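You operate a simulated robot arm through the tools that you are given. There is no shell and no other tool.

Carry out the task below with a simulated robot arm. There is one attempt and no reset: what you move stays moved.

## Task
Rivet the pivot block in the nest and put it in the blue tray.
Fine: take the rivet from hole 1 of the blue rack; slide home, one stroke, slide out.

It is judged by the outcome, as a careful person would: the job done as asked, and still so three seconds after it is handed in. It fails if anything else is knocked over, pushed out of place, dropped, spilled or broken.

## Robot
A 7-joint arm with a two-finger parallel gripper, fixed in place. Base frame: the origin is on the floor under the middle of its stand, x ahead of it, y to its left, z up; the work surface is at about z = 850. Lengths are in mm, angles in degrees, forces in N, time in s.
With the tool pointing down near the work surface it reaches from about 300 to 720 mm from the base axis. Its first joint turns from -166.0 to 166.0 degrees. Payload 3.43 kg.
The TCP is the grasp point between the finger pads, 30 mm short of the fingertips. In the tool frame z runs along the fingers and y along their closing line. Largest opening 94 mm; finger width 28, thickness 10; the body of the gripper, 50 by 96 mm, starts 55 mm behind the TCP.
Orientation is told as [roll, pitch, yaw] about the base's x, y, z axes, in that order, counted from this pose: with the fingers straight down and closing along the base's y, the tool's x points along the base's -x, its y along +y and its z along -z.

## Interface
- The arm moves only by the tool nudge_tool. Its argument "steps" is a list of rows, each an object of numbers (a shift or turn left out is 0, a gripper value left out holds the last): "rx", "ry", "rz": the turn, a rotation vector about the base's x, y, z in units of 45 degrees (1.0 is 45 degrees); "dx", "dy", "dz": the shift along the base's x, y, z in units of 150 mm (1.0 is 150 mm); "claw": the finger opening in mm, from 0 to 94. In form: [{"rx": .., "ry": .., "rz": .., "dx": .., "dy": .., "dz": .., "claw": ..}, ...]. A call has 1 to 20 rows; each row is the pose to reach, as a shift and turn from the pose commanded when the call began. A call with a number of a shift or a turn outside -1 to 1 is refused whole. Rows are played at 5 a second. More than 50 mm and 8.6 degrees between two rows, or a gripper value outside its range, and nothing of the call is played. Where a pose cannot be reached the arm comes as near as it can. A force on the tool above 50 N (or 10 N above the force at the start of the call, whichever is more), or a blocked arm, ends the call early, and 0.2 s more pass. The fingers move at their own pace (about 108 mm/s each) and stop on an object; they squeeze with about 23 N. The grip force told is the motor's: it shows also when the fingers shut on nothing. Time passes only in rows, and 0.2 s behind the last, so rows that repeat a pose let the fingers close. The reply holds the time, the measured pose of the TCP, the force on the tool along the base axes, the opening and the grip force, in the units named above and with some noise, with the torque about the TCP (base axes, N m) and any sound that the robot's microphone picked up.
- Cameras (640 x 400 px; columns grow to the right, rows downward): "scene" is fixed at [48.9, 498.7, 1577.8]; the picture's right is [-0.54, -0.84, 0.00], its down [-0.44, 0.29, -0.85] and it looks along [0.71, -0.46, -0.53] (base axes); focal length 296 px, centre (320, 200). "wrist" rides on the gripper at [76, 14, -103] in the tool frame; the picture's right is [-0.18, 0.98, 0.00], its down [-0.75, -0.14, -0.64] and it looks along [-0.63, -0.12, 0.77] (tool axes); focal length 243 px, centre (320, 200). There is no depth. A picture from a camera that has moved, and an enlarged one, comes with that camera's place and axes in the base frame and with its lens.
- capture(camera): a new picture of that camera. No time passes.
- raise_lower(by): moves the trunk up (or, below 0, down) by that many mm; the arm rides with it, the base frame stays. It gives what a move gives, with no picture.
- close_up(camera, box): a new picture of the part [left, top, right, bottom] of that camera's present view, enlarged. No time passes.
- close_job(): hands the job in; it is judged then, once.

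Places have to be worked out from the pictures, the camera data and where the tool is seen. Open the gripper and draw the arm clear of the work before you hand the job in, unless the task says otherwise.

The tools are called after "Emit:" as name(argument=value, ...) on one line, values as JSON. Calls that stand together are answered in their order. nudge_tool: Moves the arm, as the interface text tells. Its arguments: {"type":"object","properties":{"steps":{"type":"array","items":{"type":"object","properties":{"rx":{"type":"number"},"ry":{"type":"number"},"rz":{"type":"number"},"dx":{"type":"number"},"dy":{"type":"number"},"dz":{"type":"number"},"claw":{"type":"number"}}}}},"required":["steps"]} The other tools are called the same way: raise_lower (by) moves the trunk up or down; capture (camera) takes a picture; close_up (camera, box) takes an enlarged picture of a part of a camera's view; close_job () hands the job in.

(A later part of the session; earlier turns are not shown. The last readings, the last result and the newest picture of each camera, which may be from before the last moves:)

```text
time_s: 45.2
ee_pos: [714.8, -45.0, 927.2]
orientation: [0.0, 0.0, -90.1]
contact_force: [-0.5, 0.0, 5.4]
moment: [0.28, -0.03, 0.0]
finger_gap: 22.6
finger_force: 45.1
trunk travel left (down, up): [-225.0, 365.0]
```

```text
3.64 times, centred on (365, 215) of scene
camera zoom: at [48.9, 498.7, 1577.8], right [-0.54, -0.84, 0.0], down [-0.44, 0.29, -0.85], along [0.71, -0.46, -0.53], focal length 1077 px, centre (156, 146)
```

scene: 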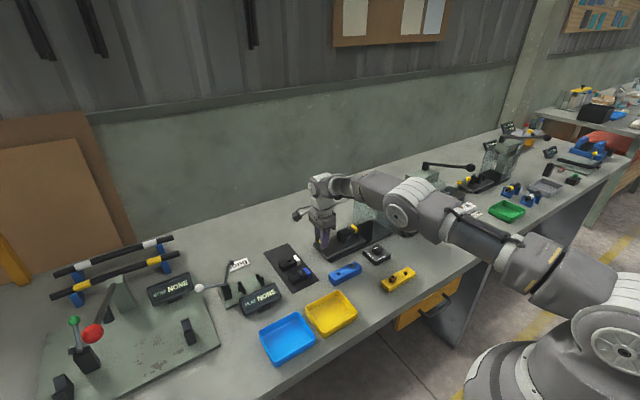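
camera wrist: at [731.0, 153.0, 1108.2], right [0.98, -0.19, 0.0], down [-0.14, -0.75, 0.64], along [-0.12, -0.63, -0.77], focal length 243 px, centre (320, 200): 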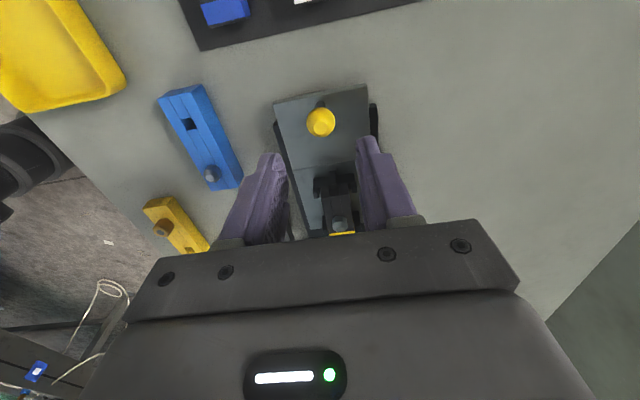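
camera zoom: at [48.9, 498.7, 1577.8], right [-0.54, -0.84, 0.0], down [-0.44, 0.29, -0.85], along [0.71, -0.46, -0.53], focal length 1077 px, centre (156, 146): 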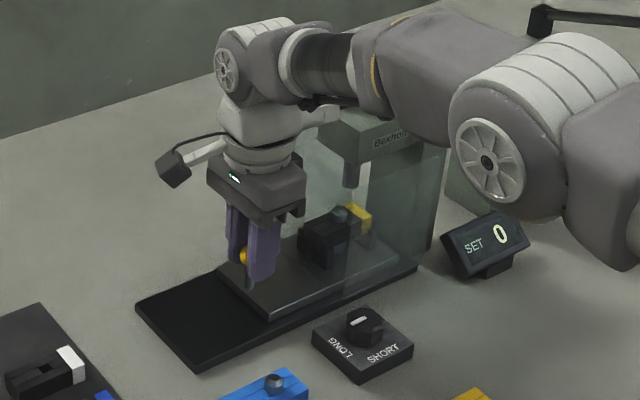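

The rivet is ~12–15 mm short of the ram line. Pushing on in small steps, watching for the stop.

Emit:
nudge_tool(steps=[{"dy": -0.02, "claw": 10}, {"dy": -0.04, "claw": 10}, {"dy": -0.06, "claw": 10}])

Emit:
nudge_tool(steps=[{"dy": -0.01, "claw": 10}, {"dy": -0.02, "claw": 10}])

Emit:
close_up(camera="scene", box=[335, 180, 415, 240])

```text
time_s: 46.0
ee_pos: [715.1, -55.2, 926.5]
orientation: [0.1, 0.0, -90.0]
contact_force: [2.1, -0.5, 4.3]
moment: [0.14, -0.03, 0.04]
finger_gap: 22.4
finger_force: 45.5
trunk travel left (down, up): [-225.0, 365.0]
```

```text
time_s: 46.6
ee_pos: [715.0, -54.7, 926.3]
orientation: [0.1, 0.0, -90.0]
contact_force: [0.4, 4.8, 3.2]
moment: [-0.4, 0.04, -0.04]
finger_gap: 22.6
finger_force: 45.4
trunk travel left (down, up): [-225.0, 365.0]
```

```text
6.67 times, centred on (375, 210) of scene
camera zoom: at [48.9, 498.7, 1577.8], right [-0.54, -0.84, 0.0], down [-0.44, 0.29, -0.85], along [0.71, -0.46, -0.53], focal length 1974 px, centre (-47, 133)
```

zoom: 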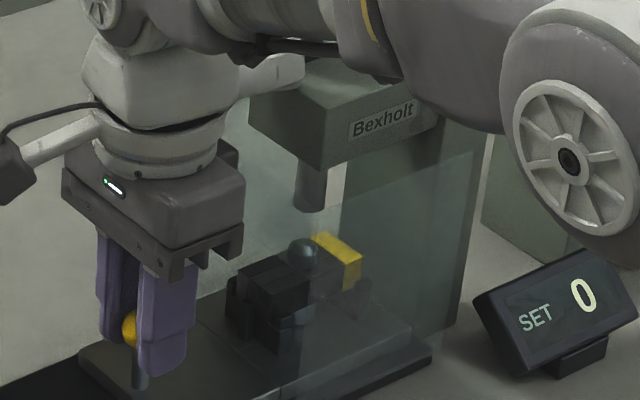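

A resisting force of ~5 N appears; I need to check whether that's the stop. I'll push 2 mm further in fine steps.

Emit:
nudge_tool(steps=[{"dy": -0.007, "claw": 10}, {"dy": -0.014, "claw": 10}, {"dy": -0.014, "claw": 10}])

Emit:
close_up(camera="scene", box=[335, 180, 415, 240])

Emit:
close_up(camera="wrist", box=[230, 70, 410, 230])

```text
time_s: 47.4
ee_pos: [716.2, -55.8, 928.1]
orientation: [0.0, 0.0, -89.9]
contact_force: [0.4, 16.5, 3.4]
moment: [0.3, 0.03, 0.1]
finger_gap: 22.6
finger_force: 45.3
trunk travel left (down, up): [-225.0, 365.0]
```

```text
6.67 times, centred on (375, 210) of scene
camera zoom: at [48.9, 498.7, 1577.8], right [-0.54, -0.84, 0.0], down [-0.44, 0.29, -0.85], along [0.71, -0.46, -0.53], focal length 1974 px, centre (-47, 133)
```

zoom: 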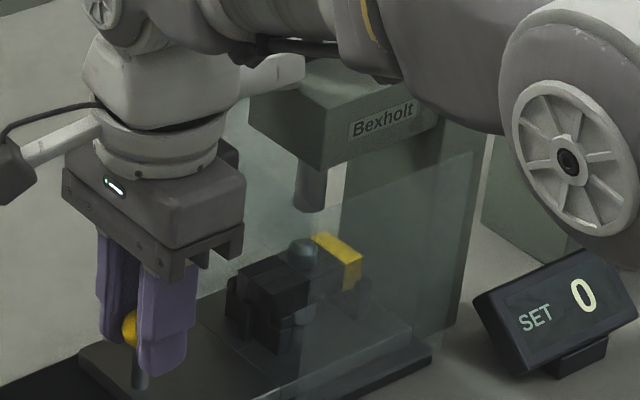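

```text
2.50 times, centred on (320, 150) of wrist
camera zoom: at [730.9, 21.2, 1030.2], right [0.98, -0.18, 0.0], down [-0.14, -0.75, 0.64], along [-0.12, -0.63, -0.77], focal length 606 px, centre (320, 325)
```

zoom: 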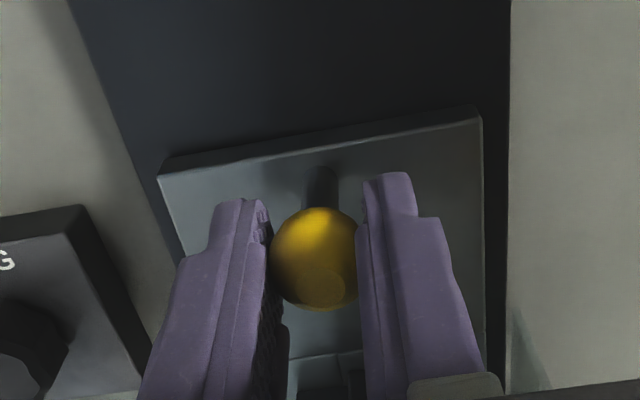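

16 N resistance with no movement: the slide is at its home stop. I relax the push by 1.5 mm (only unloading the arm's spring), open the fingers and rise.

Emit:
nudge_tool(steps=[{"dy": 0.01, "claw": 10}, {"dy": 0.01, "claw": 24}, {"dy": 0.01, "claw": 36}, {"dy": 0.01, "claw": 44}, {"dy": 0.01, "dz": 0.1, "claw": 44}, {"dy": 0.01, "dz": 0.25, "claw": 44}, {"dy": 0.01, "dz": 0.45, "claw": 44}])

Emit:
capture(camera="wrist")

Emit:
close_up(camera="scene", box=[315, 160, 435, 260])

```text
time_s: 49.0
ee_pos: [715.4, -56.1, 996.7]
orientation: [0.0, 0.0, -90.0]
contact_force: [0.1, -0.6, -0.6]
moment: [-0.01, 0.0, -0.03]
finger_gap: 44.3
finger_force: 0.0
trunk travel left (down, up): [-225.0, 365.0]
```

```text
taken
camera wrist: at [730.4, 20.6, 1099.1], right [0.98, -0.18, 0.0], down [-0.14, -0.75, 0.64], along [-0.12, -0.63, -0.77], focal length 243 px, centre (320, 200)
```

wrist: 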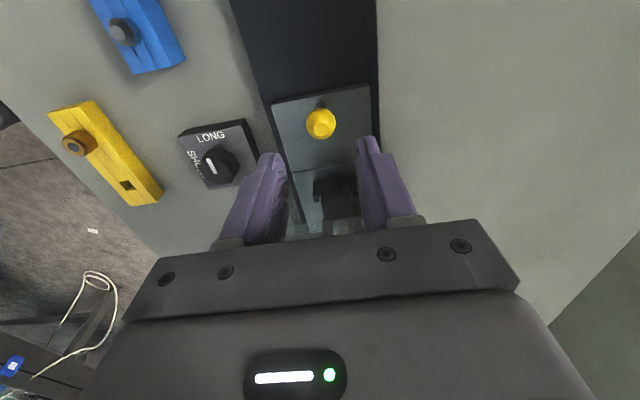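

```text
4.00 times, centred on (375, 210) of scene
camera zoom: at [48.9, 498.7, 1577.8], right [-0.54, -0.84, 0.0], down [-0.44, 0.29, -0.85], along [0.71, -0.46, -0.53], focal length 1184 px, centre (100, 160)
```

zoom: 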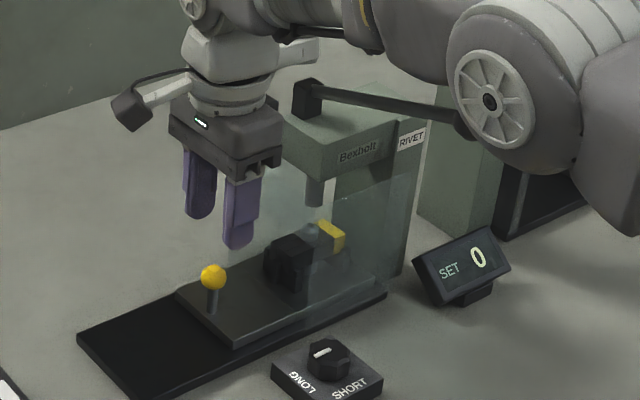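

The slide stays home. Now I withdraw upward and back, away from the press, to prepare the lever stroke.

Emit:
nudge_tool(steps=[{"dz": 0.2}, {"dz": 0.4}, {"dz": 0.6}, {"dz": 0.8}, {"dz": 1.0}])

Emit:
nudge_tool(steps=[{"dz": 0.2, "dx": -0.1}, {"dz": 0.4, "dx": -0.25}, {"dz": 0.6, "dx": -0.45}, {"dz": 0.8, "dx": -0.65}, {"dz": 1.0, "dx": -0.85}, {"dz": 1.0, "dx": -1.0}])

Emit:
close_up(camera="scene", box=[315, 150, 455, 260])

Emit:
capture(camera="wrist")

```text
time_s: 50.2
ee_pos: [712.7, -58.3, 1145.7]
orientation: [-0.1, 0.0, -90.2]
contact_force: [0.5, 0.2, 0.2]
moment: [-0.01, -0.03, -0.01]
finger_gap: 43.8
finger_force: 0.0
trunk travel left (down, up): [-225.0, 365.0]
```

```text
time_s: 51.6
ee_pos: [562.6, -56.1, 1293.6]
orientation: [0.0, 0.0, -89.9]
contact_force: [0.5, -0.6, 0.5]
moment: [-0.04, -0.03, -0.03]
finger_gap: 44.1
finger_force: 0.1
trunk travel left (down, up): [-225.0, 365.0]
```

```text
3.64 times, centred on (385, 205) of scene
camera zoom: at [48.9, 498.7, 1577.8], right [-0.54, -0.84, 0.0], down [-0.44, 0.29, -0.85], along [0.71, -0.46, -0.53], focal length 1077 px, centre (84, 182)
```

zoom: 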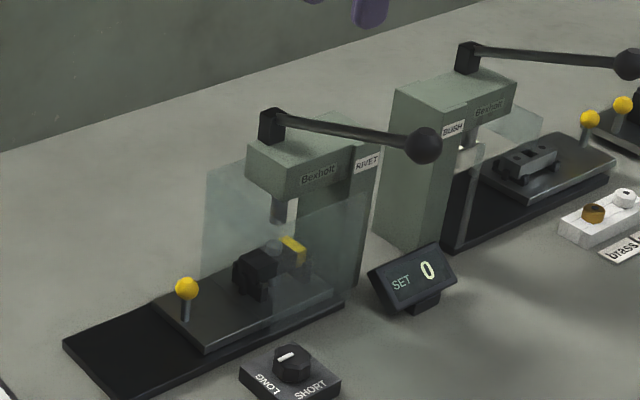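

```text
taken
camera wrist: at [578.9, 20.5, 1397.3], right [0.98, -0.18, 0.0], down [-0.14, -0.75, 0.64], along [-0.12, -0.63, -0.77], focal length 243 px, centre (320, 200)
```

wrist: 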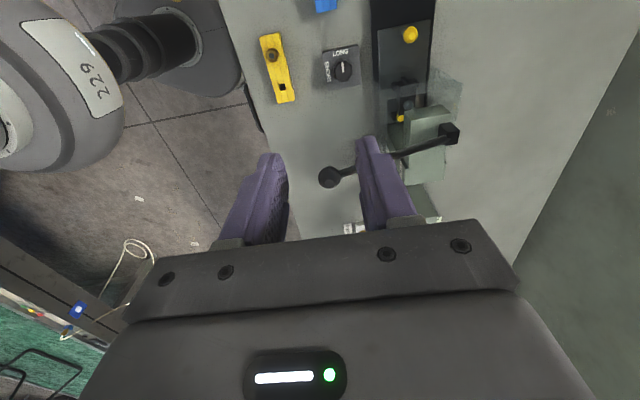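

From here the lever ball is at about (555, −170, 1120) and its pivot at (735, −167, 1057). I'll close the fingers into a fist and move to ~25 mm above the ball.

Emit:
nudge_tool(steps=[{"dx": -0.02, "dy": -0.2, "claw": 20}, {"dx": -0.04, "dy": -0.4, "claw": 0}, {"dx": -0.06, "dy": -0.6, "claw": 0}, {"dx": -0.06, "dy": -0.76, "claw": 0}, {"dx": -0.06, "dy": -0.76, "dz": -0.2, "claw": 0}, {"dx": -0.06, "dy": -0.76, "dz": -0.4, "claw": 0}, {"dx": -0.06, "dy": -0.76, "dz": -0.6, "claw": 0}, {"dx": -0.06, "dy": -0.76, "dz": -0.68, "claw": 0}])

Emit:
capture(camera="wrist")

Emit:
close_up(camera="scene", box=[340, 100, 500, 240])

```text
time_s: 53.4
ee_pos: [556.5, -171.9, 1192.3]
orientation: [-0.1, 0.0, -90.0]
contact_force: [0.1, -0.9, 0.0]
moment: [-0.02, 0.02, 0.01]
finger_gap: 0.1
finger_force: 22.8
trunk travel left (down, up): [-225.0, 365.0]
```

```text
taken
camera wrist: at [573.1, -95.0, 1296.2], right [0.98, -0.18, 0.0], down [-0.14, -0.75, 0.64], along [-0.12, -0.63, -0.77], focal length 243 px, centre (320, 200)
```

wrist: 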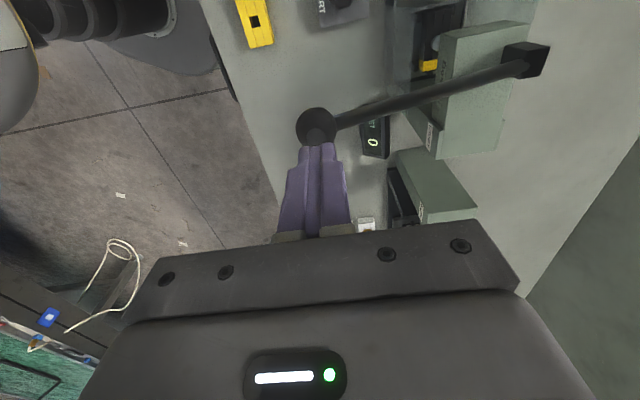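

```text
2.86 times, centred on (420, 170) of scene
camera zoom: at [48.9, 498.7, 1577.8], right [-0.54, -0.84, 0.0], down [-0.44, 0.29, -0.85], along [0.71, -0.46, -0.53], focal length 846 px, centre (34, 286)
```

zoom: 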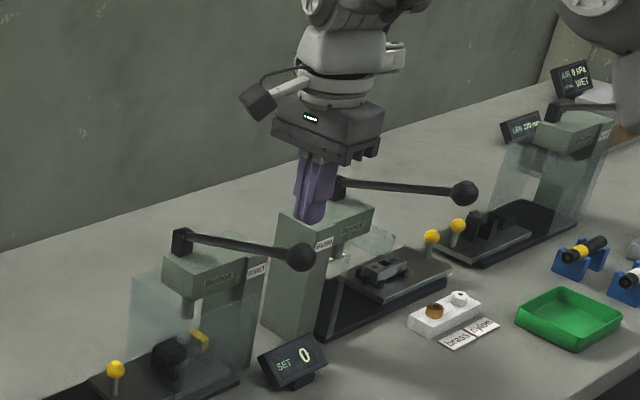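

The fist is ~27 mm above the ball, with the ball ~2 mm in −x and 3 mm in +y off axis. I correct and lower until nearly touching.

Emit:
nudge_tool(steps=[{"dx": -0.013, "dy": 0.02, "dz": -0.06, "claw": 0}, {"dx": -0.013, "dy": 0.02, "dz": -0.12, "claw": 0}, {"dx": -0.013, "dy": 0.02, "dz": -0.16, "claw": 0}])

Emit:
close_up(camera="wrist", box=[250, 90, 390, 210])

Emit:
close_up(camera="scene", box=[370, 150, 450, 220])

```text
time_s: 54.2
ee_pos: [555.2, -168.8, 1168.0]
orientation: [0.0, 0.0, -90.1]
contact_force: [-0.4, -0.7, -0.5]
moment: [-0.05, -0.03, 0.01]
finger_gap: 0.2
finger_force: 22.4
trunk travel left (down, up): [-225.0, 365.0]
```

```text
3.33 times, centred on (320, 150) of wrist
camera zoom: at [570.4, -92.1, 1271.7], right [0.98, -0.18, 0.0], down [-0.14, -0.75, 0.64], along [-0.12, -0.63, -0.77], focal length 809 px, centre (320, 367)
```

zoom: 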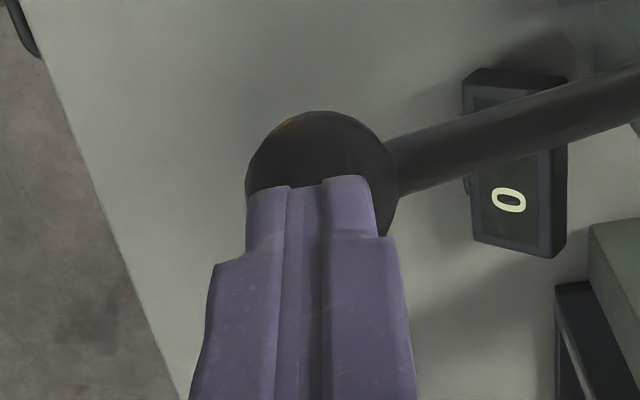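

```text
5.71 times, centred on (410, 185) of scene
camera zoom: at [48.9, 498.7, 1577.8], right [-0.54, -0.84, 0.0], down [-0.44, 0.29, -0.85], along [0.71, -0.46, -0.53], focal length 1692 px, centre (-194, 286)
```

zoom: 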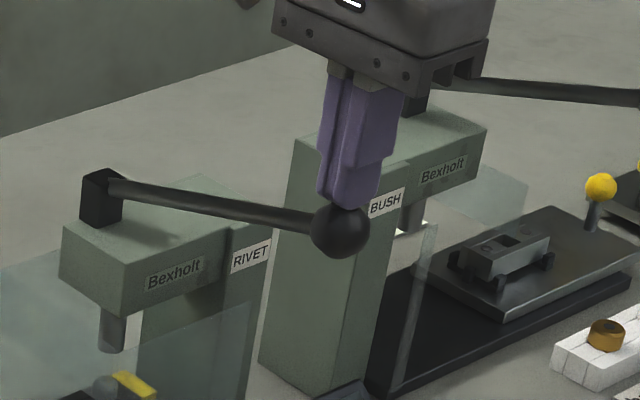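

The fist sits right on top of the ball. I begin the stroke, following the ball's arc down about 10°, and read the force.

Emit:
nudge_tool(steps=[{"dx": -0.01, "dz": -0.05, "claw": 0}, {"dx": -0.02, "dz": -0.11, "claw": 0}, {"dx": -0.035, "dz": -0.17, "claw": 0}, {"dx": -0.048, "dz": -0.229, "claw": 0}])

Emit:
close_up(camera="scene", box=[340, 150, 450, 250])

Emit:
close_up(camera="wrist", box=[250, 90, 390, 210])

```text
time_s: 55.2
ee_pos: [547.0, -168.6, 1134.2]
orientation: [0.0, 0.0, -90.0]
contact_force: [-0.5, -0.5, 1.4]
moment: [-0.01, 0.01, 0.01]
finger_gap: 0.2
finger_force: 23.1
trunk travel left (down, up): [-225.0, 365.0]
```

```text
4.00 times, centred on (395, 200) of scene
camera zoom: at [48.9, 498.7, 1577.8], right [-0.54, -0.84, 0.0], down [-0.44, 0.29, -0.85], along [0.71, -0.46, -0.53], focal length 1184 px, centre (20, 200)
```

zoom: 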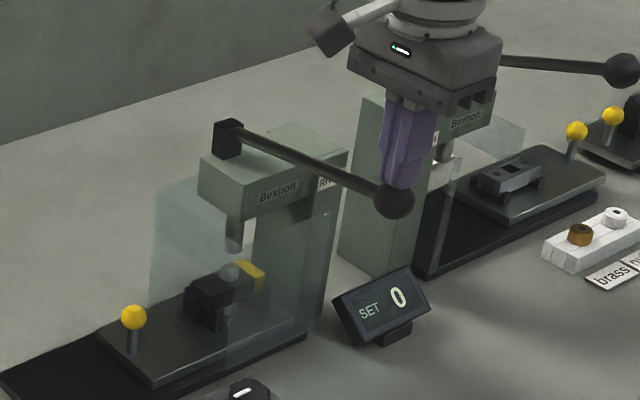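

```text
3.33 times, centred on (320, 150) of wrist
camera zoom: at [562.1, -91.5, 1237.5], right [0.98, -0.18, 0.0], down [-0.14, -0.75, 0.64], along [-0.12, -0.63, -0.77], focal length 809 px, centre (320, 367)
```

zoom: 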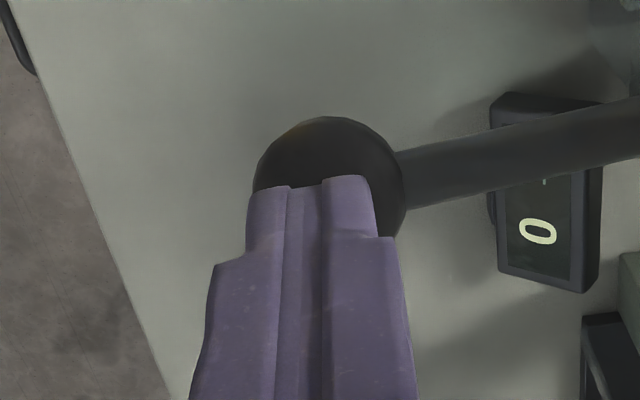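

The lever moves freely (1.4 N) and the ram is coming down. I'll zoom in on the ram and rivet to verify alignment before going on.

Emit:
close_up(camera="scene", box=[380, 195, 420, 230])

Emit:
close_up(camera="scene", box=[365, 185, 425, 235])

```text
11.43 times, centred on (400, 212) of scene
camera zoom: at [48.9, 498.7, 1577.8], right [-0.54, -0.84, 0.0], down [-0.44, 0.29, -0.85], along [0.71, -0.46, -0.53], focal length 3384 px, centre (-594, 57)
```

zoom: 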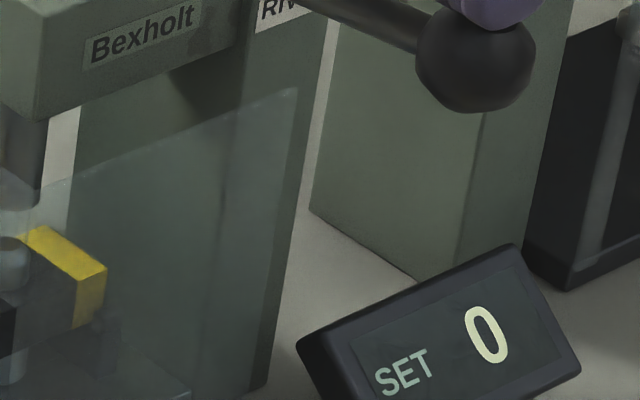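

```text
8.00 times, centred on (395, 210) of scene
camera zoom: at [48.9, 498.7, 1577.8], right [-0.54, -0.84, 0.0], down [-0.44, 0.29, -0.85], along [0.71, -0.46, -0.53], focal length 2368 px, centre (-280, 120)
```

zoom: 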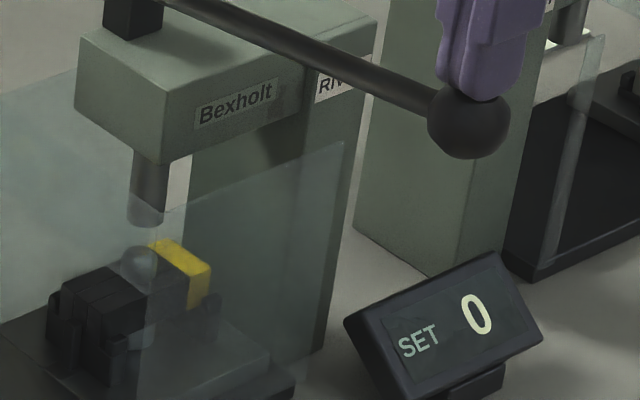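

Ram and rivet are aligned within a few mm. Continue the stroke another ~20° along the arc.

Emit:
nudge_tool(steps=[{"dx": -0.002, "dz": -0.055, "claw": 0}, {"dx": -0.005, "dz": -0.11, "claw": 0}, {"dx": -0.008, "dz": -0.165, "claw": 0}, {"dx": -0.008, "dz": -0.22, "claw": 0}])

Emit:
close_up(camera="scene", box=[355, 175, 435, 245])

Emit:
close_up(camera="wrist", box=[250, 90, 390, 210])

```text
time_s: 56.2
ee_pos: [546.2, -167.5, 1101.6]
orientation: [-0.1, 0.0, -90.1]
contact_force: [-0.1, 0.0, 1.7]
moment: [0.01, -0.03, -0.01]
finger_gap: 0.2
finger_force: 23.4
trunk travel left (down, up): [-225.0, 365.0]
```

```text
5.71 times, centred on (395, 210) of scene
camera zoom: at [48.9, 498.7, 1577.8], right [-0.54, -0.84, 0.0], down [-0.44, 0.29, -0.85], along [0.71, -0.46, -0.53], focal length 1692 px, centre (-109, 143)
```

zoom: 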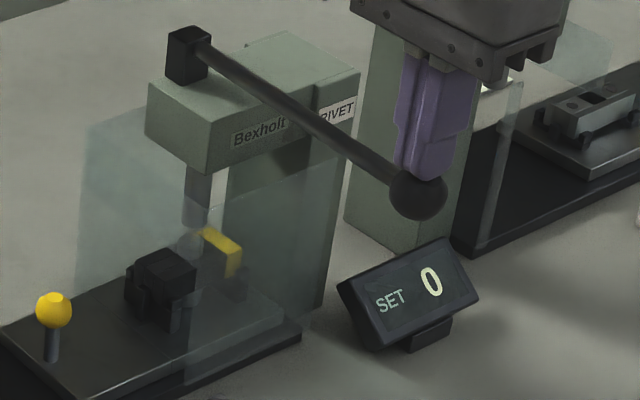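

```text
3.33 times, centred on (320, 150) of wrist
camera zoom: at [561.5, -91.2, 1205.2], right [0.98, -0.19, 0.0], down [-0.14, -0.75, 0.64], along [-0.12, -0.63, -0.77], focal length 809 px, centre (320, 367)
```

zoom: 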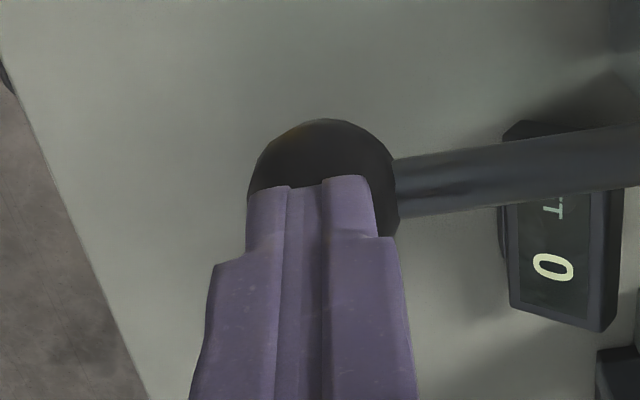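

The ram is almost on the rivet head, force still low. Continue down with finer rows.

Emit:
nudge_tool(steps=[{"dx": 0.001, "dz": -0.04, "claw": 0}, {"dx": 0.003, "dz": -0.08, "claw": 0}, {"dx": 0.006, "dz": -0.12, "claw": 0}, {"dx": 0.01, "dz": -0.16, "claw": 0}, {"dx": 0.014, "dz": -0.19, "claw": 0}, {"dx": 0.018, "dz": -0.22, "claw": 0}])

Emit:
close_up(camera="scene", box=[355, 175, 435, 245])

Emit:
close_up(camera="wrist", box=[250, 90, 390, 210])

```text
time_s: 57.6
ee_pos: [546.6, -168.4, 1070.5]
orientation: [0.3, -0.1, -90.1]
contact_force: [-2.5, -2.4, 27.4]
moment: [-0.16, 0.02, 0.22]
finger_gap: 0.0
finger_force: 22.8
trunk travel left (down, up): [-225.0, 365.0]
```

```text
5.71 times, centred on (395, 210) of scene
camera zoom: at [48.9, 498.7, 1577.8], right [-0.54, -0.84, 0.0], down [-0.44, 0.29, -0.85], along [0.71, -0.46, -0.53], focal length 1692 px, centre (-109, 143)
```

zoom: 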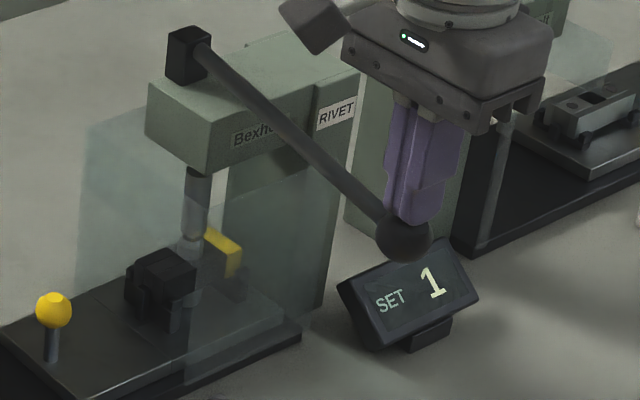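

```text
3.33 times, centred on (320, 150) of wrist
camera zoom: at [562.8, -91.8, 1174.1], right [0.98, -0.19, 0.0], down [-0.15, -0.75, 0.64], along [-0.12, -0.63, -0.77], focal length 809 px, centre (320, 367)
```

zoom: 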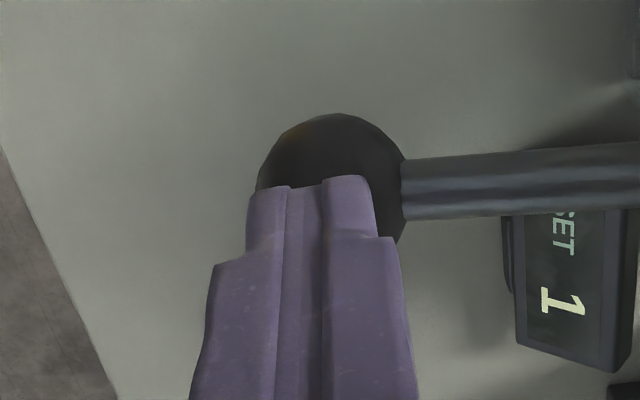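

The SET display now reads 1 and the load rose to 27 N: the stroke is made. I raise the fist back along the arc and see whether the lever follows.

Emit:
nudge_tool(steps=[{"dx": -0.005, "dz": 0.05, "claw": 0}, {"dx": -0.01, "dz": 0.1, "claw": 0}, {"dx": -0.015, "dz": 0.16, "claw": 0}, {"dx": -0.018, "dz": 0.22, "claw": 0}, {"dx": -0.018, "dz": 0.3, "claw": 0}])

Emit:
close_up(camera="scene", box=[355, 175, 435, 245])

```text
time_s: 58.8
ee_pos: [546.1, -168.3, 1113.9]
orientation: [0.0, 0.0, -90.0]
contact_force: [0.3, 0.6, 2.3]
moment: [0.02, -0.01, -0.01]
finger_gap: 0.0
finger_force: 23.0
trunk travel left (down, up): [-225.0, 365.0]
```

```text
5.71 times, centred on (395, 210) of scene
camera zoom: at [48.9, 498.7, 1577.8], right [-0.54, -0.84, 0.0], down [-0.44, 0.29, -0.85], along [0.71, -0.46, -0.53], focal length 1692 px, centre (-109, 143)
```

zoom: 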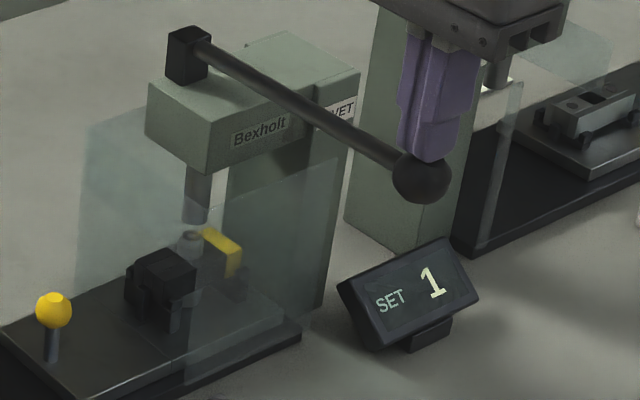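

The lever follows under its return spring. I keep raising along the arc until the lever reaches its rest position and the fist is clear.

Emit:
nudge_tool(steps=[{"dx": 0.005, "dz": 0.06, "claw": 0}, {"dx": 0.01, "dz": 0.12, "claw": 0}, {"dx": 0.02, "dz": 0.18, "claw": 0}, {"dx": 0.03, "dz": 0.24, "claw": 0}, {"dx": 0.045, "dz": 0.3, "claw": 0}, {"dx": 0.05, "dz": 0.36, "claw": 0}, {"dx": 0.05, "dz": 0.45, "claw": 0}, {"dx": 0.05, "dz": 0.65, "claw": 0}])

Emit:
close_up(camera="scene", box=[335, 150, 435, 240])

```text
time_s: 60.6
ee_pos: [550.8, -166.5, 1211.0]
orientation: [0.0, 0.0, -90.0]
contact_force: [-0.6, -0.2, 0.0]
moment: [0.02, -0.01, 0.01]
finger_gap: 0.1
finger_force: 23.0
trunk travel left (down, up): [-225.0, 365.0]
```

```text
4.44 times, centred on (385, 195) of scene
camera zoom: at [48.9, 498.7, 1577.8], right [-0.54, -0.84, 0.0], down [-0.44, 0.29, -0.85], along [0.71, -0.46, -0.53], focal length 1316 px, centre (31, 222)
```

zoom: 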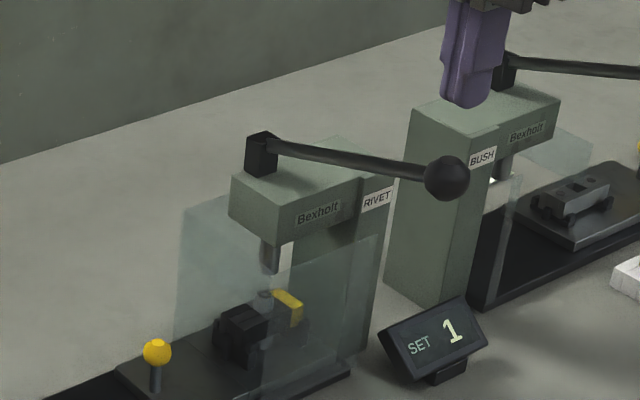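

Lever and ram are back up, SET shows 1. Now I return to the knob by the reverse of my exit path: up and over to y≈−56, then out and down.

Emit:
nudge_tool(steps=[{"dz": 0.25, "claw": 20}, {"dz": 0.5, "dy": 0.1, "claw": 44}, {"dx": 0.03, "dz": 0.56, "dy": 0.3, "claw": 44}, {"dx": 0.06, "dz": 0.56, "dy": 0.5, "claw": 44}, {"dx": 0.08, "dz": 0.56, "dy": 0.74, "claw": 44}])

Emit:
nudge_tool(steps=[{"dx": 0.2, "dz": 0}, {"dx": 0.4, "dz": -0.15}, {"dx": 0.6, "dz": -0.35}, {"dx": 0.8, "dz": -0.6}, {"dx": 1.0, "dz": -0.8}, {"dx": 1.0, "dz": -1.0}])

Emit:
nudge_tool(steps=[{"dz": -0.2}, {"dz": -0.4}, {"dz": -0.6}, {"dz": -0.8}, {"dz": -0.95}])

Emit:
capture(camera="wrist")

Emit:
close_up(camera="scene", box=[315, 160, 435, 260])

```text
time_s: 61.8
ee_pos: [564.9, -55.6, 1294.9]
orientation: [0.0, 0.0, -90.1]
contact_force: [-0.1, 0.5, 0.7]
moment: [0.0, 0.05, -0.01]
finger_gap: 44.0
finger_force: 0.1
trunk travel left (down, up): [-225.0, 365.0]
```

```text
time_s: 63.2
ee_pos: [715.6, -56.9, 1144.7]
orientation: [-0.1, 0.1, -90.1]
contact_force: [1.2, -0.5, -0.3]
moment: [0.01, 0.0, -0.03]
finger_gap: 43.8
finger_force: 0.0
out of reach, approached as far as the arm can: row 5
trunk travel left (down, up): [-225.0, 365.0]
```

```text
time_s: 64.4
ee_pos: [716.0, -57.2, 1000.1]
orientation: [0.0, 0.1, -90.1]
contact_force: [-0.6, -0.9, 0.7]
moment: [0.01, -0.03, 0.0]
finger_gap: 43.8
finger_force: 0.0
trunk travel left (down, up): [-225.0, 365.0]
```

```text
taken
camera wrist: at [732.0, 19.5, 1104.4], right [0.98, -0.18, 0.0], down [-0.14, -0.75, 0.64], along [-0.12, -0.63, -0.77], focal length 243 px, centre (320, 200)
```

wrist: 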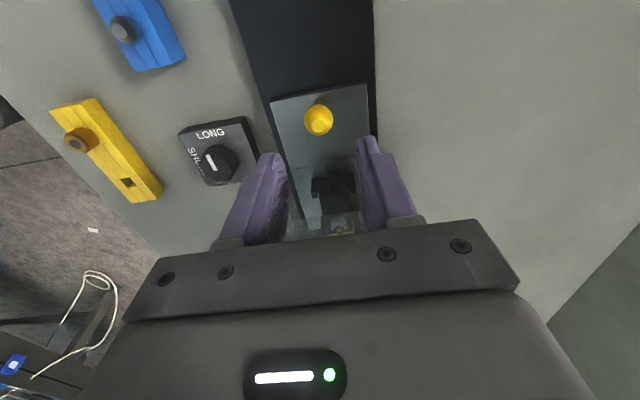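

```text
4.00 times, centred on (375, 210) of scene
camera zoom: at [48.9, 498.7, 1577.8], right [-0.54, -0.84, 0.0], down [-0.44, 0.29, -0.85], along [0.71, -0.46, -0.53], focal length 1184 px, centre (100, 160)
```

zoom: 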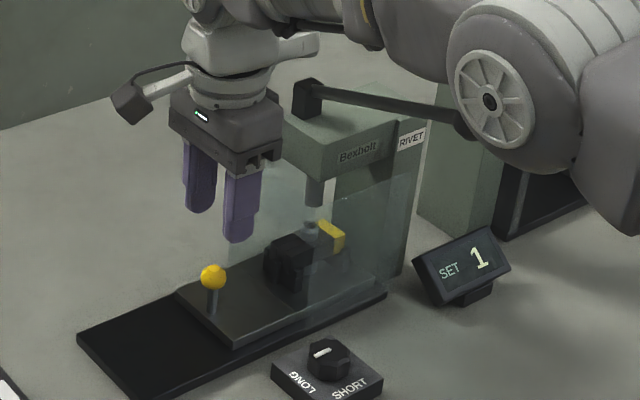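

The knob is beneath the fingers. Descend to grip height (z≈927) and close on it.

Emit:
nudge_tool(steps=[{"dy": 0.008, "dz": -0.15}, {"dy": 0.008, "dz": -0.3}, {"dy": 0.008, "dz": -0.42}, {"dy": 0.008, "dz": -0.503}, {"dy": 0.008, "dz": -0.503, "claw": 30}, {"dy": 0.008, "dz": -0.503, "claw": 18}, {"dy": 0.008, "dz": -0.503, "claw": 10}, {"dy": 0.008, "dz": -0.503, "claw": 10}])

Emit:
close_up(camera="wrist", box=[230, 70, 410, 230])

```text
time_s: 66.2
ee_pos: [715.6, -56.4, 927.0]
orientation: [0.1, 0.0, -90.1]
contact_force: [-4.7, -1.0, -0.9]
moment: [0.02, 0.07, 0.02]
finger_gap: 22.7
finger_force: 45.5
trunk travel left (down, up): [-225.0, 365.0]
```

```text
2.50 times, centred on (320, 150) of wrist
camera zoom: at [731.2, 20.8, 1029.5], right [0.98, -0.18, 0.0], down [-0.14, -0.75, 0.64], along [-0.12, -0.63, -0.77], focal length 606 px, centre (320, 325)
```

zoom: 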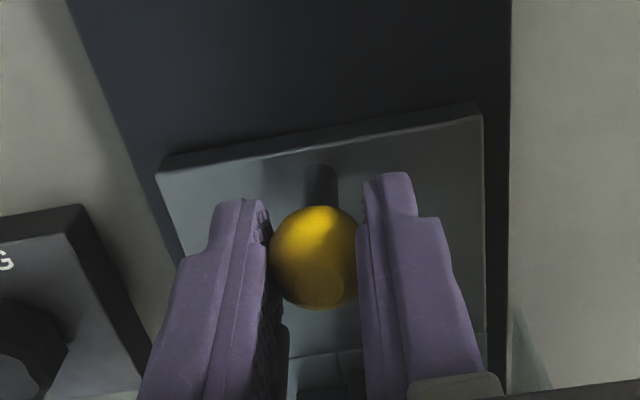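

Knob gripped again (22.7 mm). I pull the slide out in +y, first 100 mm in moderate rows.

Emit:
nudge_tool(steps=[{"dx": -0.003, "dy": 0.03, "claw": 10}, {"dx": -0.003, "dy": 0.08, "claw": 10}, {"dx": -0.003, "dy": 0.15, "claw": 10}, {"dx": -0.003, "dy": 0.22, "claw": 10}, {"dx": -0.003, "dy": 0.3, "claw": 10}, {"dx": -0.003, "dy": 0.38, "claw": 10}, {"dx": -0.003, "dy": 0.46, "claw": 10}, {"dx": -0.003, "dy": 0.54, "claw": 10}, {"dx": -0.003, "dy": 0.62, "claw": 10}, {"dx": -0.003, "dy": 0.7, "claw": 10}])

Emit:
close_up(camera="scene", box=[295, 170, 435, 270])

```text
time_s: 68.4
ee_pos: [714.9, 48.0, 925.9]
orientation: [0.0, 0.0, -90.0]
contact_force: [0.6, -0.1, 3.5]
moment: [-0.34, -0.02, -0.09]
finger_gap: 22.2
finger_force: 45.5
trunk travel left (down, up): [-225.0, 365.0]
```

```text
4.00 times, centred on (365, 220) of scene
camera zoom: at [48.9, 498.7, 1577.8], right [-0.54, -0.84, 0.0], down [-0.44, 0.29, -0.85], along [0.71, -0.46, -0.53], focal length 1184 px, centre (140, 120)
```

zoom: 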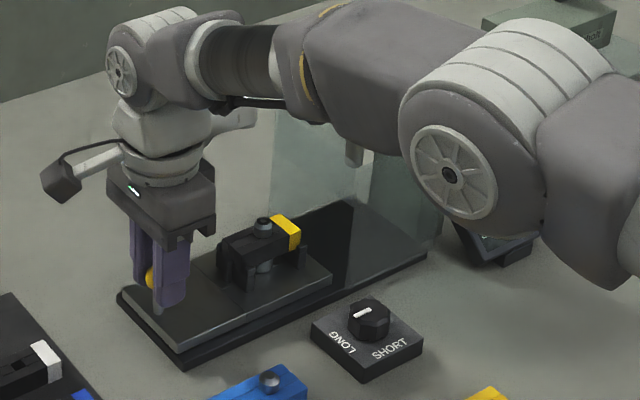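

The slide follows. I continue to the original out position (knob y≈76), then check for the stop.

Emit:
nudge_tool(steps=[{"dy": 0.05, "claw": 10}, {"dy": 0.1, "claw": 10}, {"dy": 0.14, "claw": 10}, {"dy": 0.165, "claw": 10}])

Emit:
nudge_tool(steps=[{"dy": 0.007, "claw": 10}, {"dy": 0.014, "claw": 10}, {"dy": 0.014, "claw": 10}])

Emit:
close_up(camera="scene", box=[295, 190, 395, 270])

```text
time_s: 69.4
ee_pos: [715.5, 73.2, 926.7]
orientation: [-0.1, 0.0, -90.0]
contact_force: [-0.2, -0.5, 2.6]
moment: [0.04, -0.04, 0.01]
finger_gap: 22.4
finger_force: 45.3
trunk travel left (down, up): [-225.0, 365.0]
```

```text
time_s: 70.2
ee_pos: [715.3, 74.2, 925.4]
orientation: [0.0, 0.0, -90.1]
contact_force: [3.9, -5.8, 2.9]
moment: [0.05, -0.1, -0.06]
finger_gap: 22.7
finger_force: 45.3
trunk travel left (down, up): [-225.0, 365.0]
```

```text
5.00 times, centred on (345, 230) of scene
camera zoom: at [48.9, 498.7, 1577.8], right [-0.54, -0.84, 0.0], down [-0.44, 0.29, -0.85], along [0.71, -0.46, -0.53], focal length 1480 px, centre (195, 50)
```

zoom: 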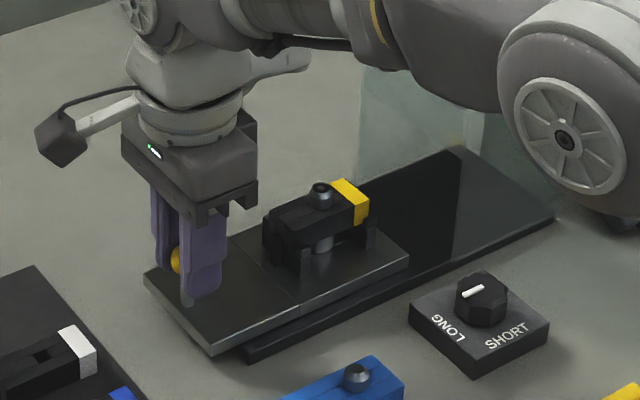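

The out stop resists at 6 N: the slide is fully out. I relax slightly, open the fingers and rise off the knob.

Emit:
nudge_tool(steps=[{"dy": -0.006, "claw": 10}, {"dy": -0.006, "claw": 24}, {"dy": -0.006, "claw": 36}, {"dy": -0.006, "claw": 46}, {"dy": -0.006, "dz": 0.1, "claw": 46}, {"dy": -0.006, "dz": 0.25, "claw": 60}, {"dy": -0.006, "dz": 0.45, "claw": 60}, {"dy": -0.006, "dz": 0.5, "claw": 60}])

Emit:
nudge_tool(steps=[{"dy": -0.15, "claw": 60}, {"dy": -0.3}, {"dy": -0.45}, {"dy": -0.6}, {"dy": -0.7}, {"dy": -0.78}])

Emit:
capture(camera="wrist")

Emit:
close_up(camera="wrist", box=[250, 70, 390, 210])

Emit:
close_up(camera="scene", box=[325, 200, 375, 250])

```text
time_s: 72.0
ee_pos: [715.3, 76.4, 1001.8]
orientation: [0.1, -0.1, -90.0]
contact_force: [0.3, -0.9, 0.4]
moment: [-0.03, 0.03, 0.01]
finger_gap: 60.0
finger_force: 0.0
trunk travel left (down, up): [-225.0, 365.0]
```

```text
time_s: 73.4
ee_pos: [716.6, -43.5, 1001.3]
orientation: [0.0, 0.0, -90.1]
contact_force: [0.0, -0.3, 0.4]
moment: [-0.03, -0.03, -0.03]
finger_gap: 59.9
finger_force: 0.0
trunk travel left (down, up): [-225.0, 365.0]
```

```text
taken
camera wrist: at [732.0, 33.7, 1104.4], right [0.98, -0.18, 0.0], down [-0.14, -0.75, 0.64], along [-0.12, -0.63, -0.77], focal length 243 px, centre (320, 200)
```

wrist: 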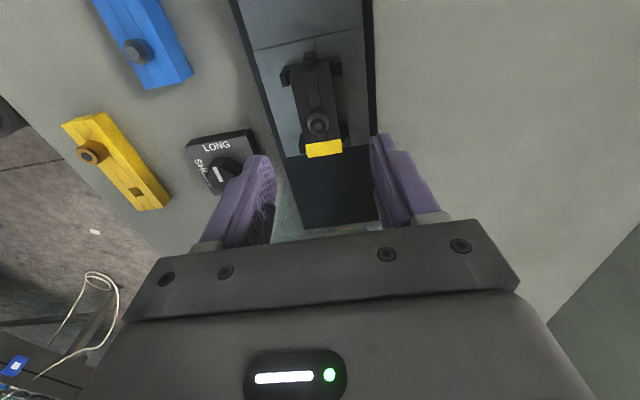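

```text
2.86 times, centred on (320, 140) of wrist
camera zoom: at [732.0, 33.7, 1104.4], right [0.98, -0.18, 0.0], down [-0.14, -0.75, 0.64], along [-0.12, -0.63, -0.77], focal length 693 px, centre (320, 371)
```

zoom: 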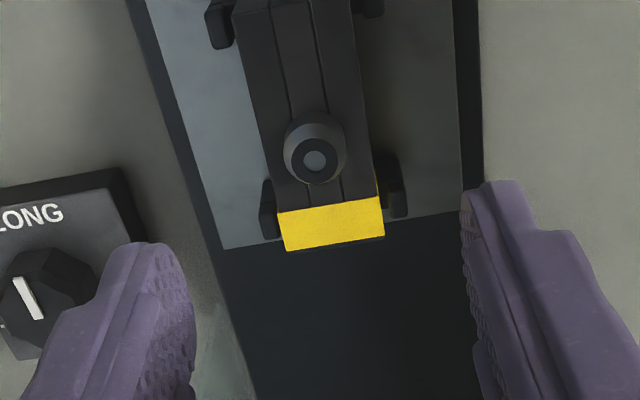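

```text
8.00 times, centred on (350, 225) of scene
camera zoom: at [48.9, 498.7, 1577.8], right [-0.54, -0.84, 0.0], down [-0.44, 0.29, -0.85], along [0.71, -0.46, -0.53], focal length 2368 px, centre (80, 0)
```

zoom: 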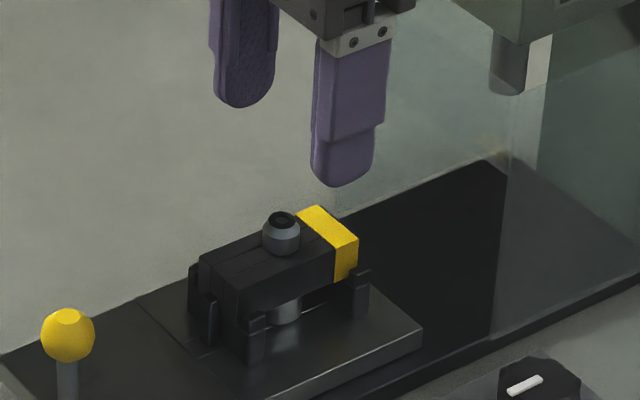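

The rivet head now shows the set form. The nest posts leave a ~39 mm gap centred about 9 mm toward +y from here, so I'll shift there and descend part way with the fingers open 60 mm for a check.

Emit:
nudge_tool(steps=[{"dy": 0.063, "claw": 60}, {"dy": 0.063, "dz": -0.15, "claw": 60}, {"dy": 0.063, "dz": -0.3, "claw": 60}, {"dy": 0.063, "dz": -0.38, "claw": 60}])

Emit:
close_up(camera="wrist", box=[240, 70, 400, 230])

Emit:
close_up(camera="scene", box=[325, 200, 375, 250])

```text
time_s: 74.4
ee_pos: [715.6, -32.0, 945.0]
orientation: [0.0, 0.0, -90.0]
contact_force: [0.4, -0.1, -0.1]
moment: [0.04, 0.0, 0.01]
finger_gap: 60.1
finger_force: 0.0
trunk travel left (down, up): [-225.0, 365.0]
```

```text
2.50 times, centred on (320, 150) of wrist
camera zoom: at [731.3, 44.5, 1047.8], right [0.98, -0.18, 0.0], down [-0.14, -0.75, 0.64], along [-0.12, -0.63, -0.77], focal length 606 px, centre (320, 325)
```

zoom: 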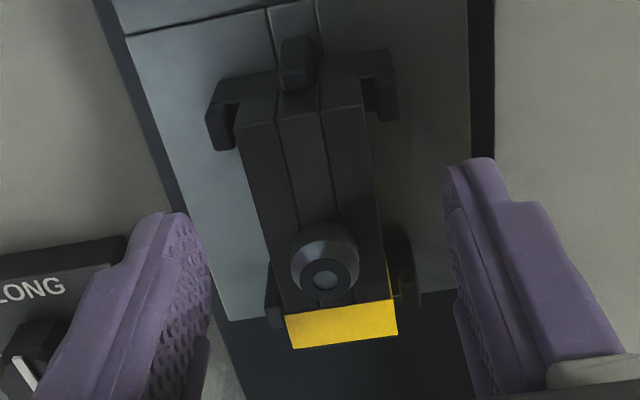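

```text
8.00 times, centred on (350, 225) of scene
camera zoom: at [48.9, 498.7, 1577.8], right [-0.54, -0.84, 0.0], down [-0.44, 0.29, -0.85], along [0.71, -0.46, -0.53], focal length 2368 px, centre (80, 0)
```

zoom: 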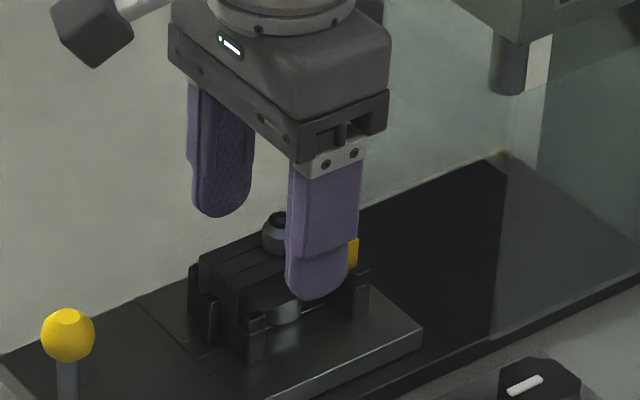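

Comparing with the posts in both views (the visible lower ends of the −y posts are their bases), the fingers should be ~8.5 mm further −y to be centred in the gap. I shift back, lower to z≈920 and check before closing.

Emit:
nudge_tool(steps=[{"dy": -0.03, "claw": 60}, {"dy": -0.057, "claw": 60}, {"dy": -0.057, "dz": -0.08, "claw": 60}, {"dy": -0.057, "dz": -0.16, "claw": 60}, {"dy": -0.057, "dz": -0.16, "claw": 50}])

Emit:
close_up(camera="wrist", box=[240, 70, 400, 230])

Emit:
close_up(camera="scene", box=[325, 205, 375, 250])

```text
time_s: 75.6
ee_pos: [714.9, -41.0, 920.8]
orientation: [0.0, 0.0, -90.1]
contact_force: [-0.2, 0.5, 0.1]
moment: [0.04, 0.0, 0.02]
finger_gap: 50.1
finger_force: 0.1
trunk travel left (down, up): [-225.0, 365.0]
```

```text
2.50 times, centred on (320, 150) of wrist
camera zoom: at [731.3, 35.6, 1024.1], right [0.98, -0.19, 0.0], down [-0.14, -0.75, 0.64], along [-0.12, -0.63, -0.77], focal length 606 px, centre (320, 325)
```

zoom: 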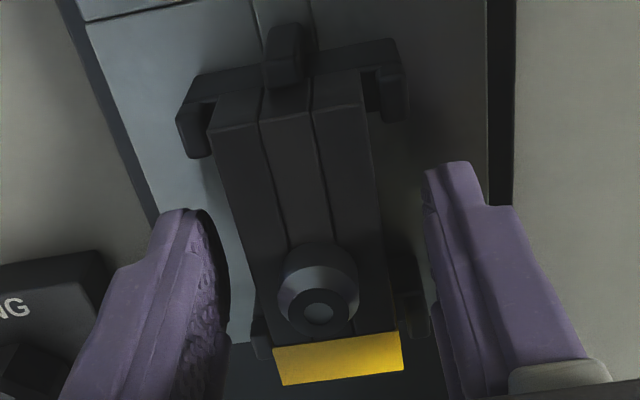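

```text
8.89 times, centred on (350, 228) of scene
camera zoom: at [48.9, 498.7, 1577.8], right [-0.54, -0.84, 0.0], down [-0.44, 0.29, -0.85], along [0.71, -0.46, -0.53], focal length 2632 px, centre (53, -44)
```

zoom: 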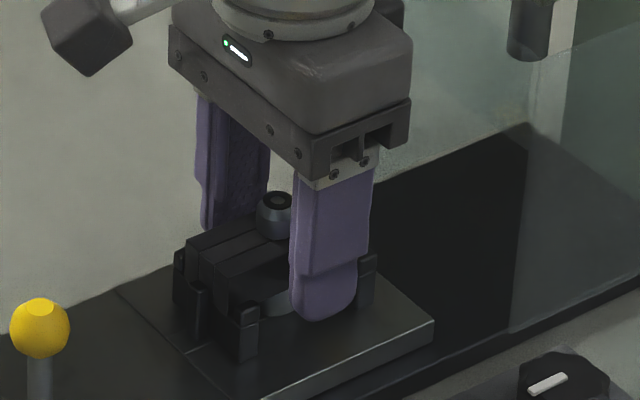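

Fingers are centred between the posts (~7 mm margin each side) and the block is ~1 mm toward −x. I shift −1 mm and close gently on the block's sides.

Emit:
nudge_tool(steps=[{"dx": -0.0067, "claw": 50}, {"dx": -0.0067, "claw": 42}, {"dx": -0.0067, "claw": 36}, {"dx": -0.0067, "claw": 32}, {"dx": -0.0067, "claw": 26}, {"dx": -0.0067, "claw": 20}, {"dx": -0.0067, "claw": 20}])

Emit:
close_up(camera="wrist", box=[240, 70, 400, 230])

Emit:
close_up(camera="scene", box=[325, 205, 375, 250])

```text
time_s: 77.2
ee_pos: [713.6, -41.1, 921.2]
orientation: [-0.1, 0.0, -90.1]
contact_force: [-1.0, 0.2, 0.0]
moment: [-0.01, -0.03, -0.03]
finger_gap: 29.6
finger_force: 23.0
trunk travel left (down, up): [-225.0, 365.0]
```

```text
2.50 times, centred on (320, 150) of wrist
camera zoom: at [730.1, 35.4, 1024.2], right [0.98, -0.18, 0.0], down [-0.14, -0.75, 0.64], along [-0.12, -0.63, -0.77], focal length 606 px, centre (320, 325)
```

zoom: 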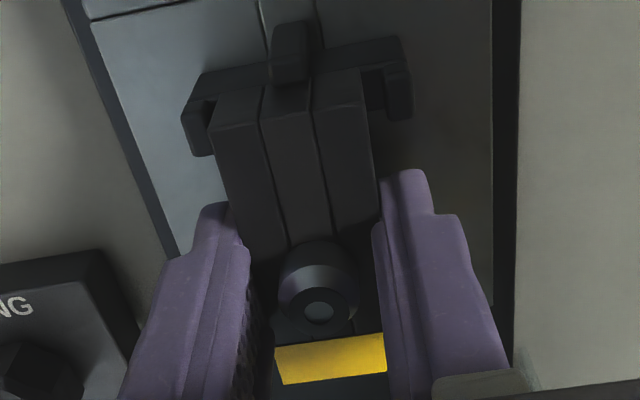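

```text
8.89 times, centred on (350, 228) of scene
camera zoom: at [48.9, 498.7, 1577.8], right [-0.54, -0.84, 0.0], down [-0.44, 0.29, -0.85], along [0.71, -0.46, -0.53], focal length 2632 px, centre (53, -44)
```

zoom: 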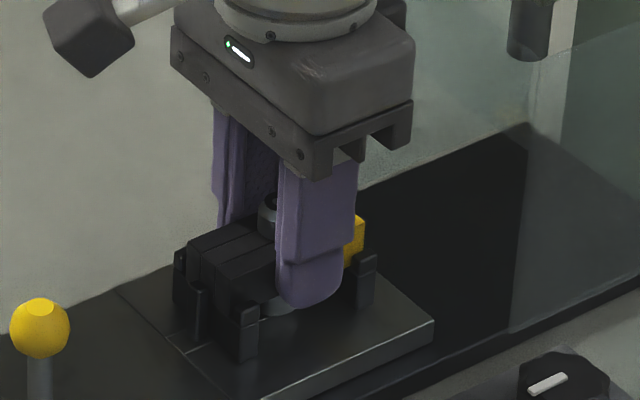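

The block is gripped (29.6 mm) with negligible side loads. Lifting straight up slowly.

Emit:
nudge_tool(steps=[{"dz": 0.02, "claw": 20}, {"dz": 0.04, "claw": 20}, {"dz": 0.08, "claw": 20}, {"dz": 0.13, "claw": 20}, {"dz": 0.2, "claw": 20}, {"dz": 0.3, "claw": 20}, {"dz": 0.45, "claw": 20}, {"dz": 0.6, "claw": 20}])

Emit:
capture(camera="wrist")

Emit:
close_up(camera="scene", box=[305, 170, 395, 260])

```text
time_s: 79.0
ee_pos: [715.0, -39.5, 1009.2]
orientation: [0.1, -0.1, -89.9]
contact_force: [-0.8, 0.3, -1.6]
moment: [0.01, 0.05, 0.0]
finger_gap: 29.3
finger_force: 22.4
trunk travel left (down, up): [-225.0, 365.0]
```

```text
taken
camera wrist: at [730.4, 35.6, 1113.5], right [0.98, -0.18, 0.0], down [-0.14, -0.75, 0.64], along [-0.12, -0.63, -0.77], focal length 243 px, centre (320, 200)
```

wrist: 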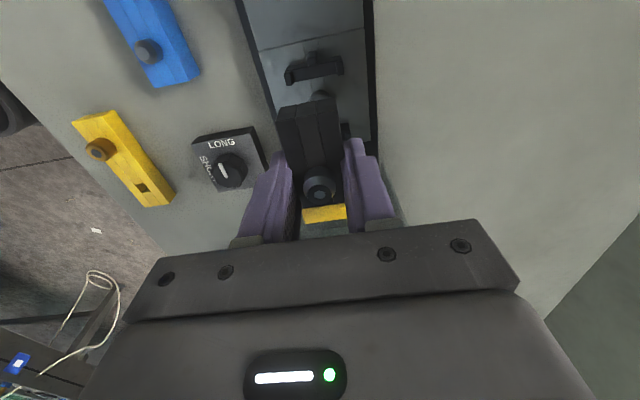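

```text
4.44 times, centred on (350, 215) of scene
camera zoom: at [48.9, 498.7, 1577.8], right [-0.54, -0.84, 0.0], down [-0.44, 0.29, -0.85], along [0.71, -0.46, -0.53], focal length 1316 px, centre (187, 133)
```

zoom: 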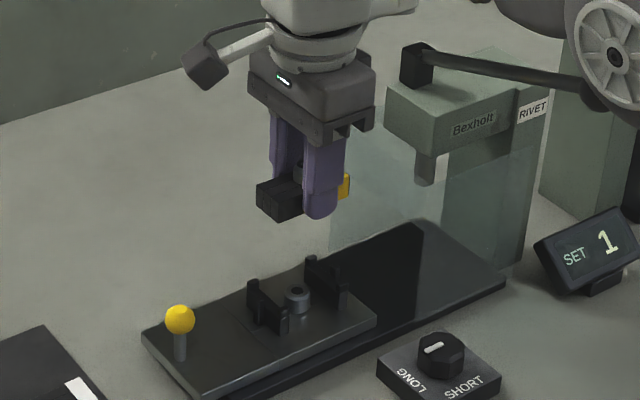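

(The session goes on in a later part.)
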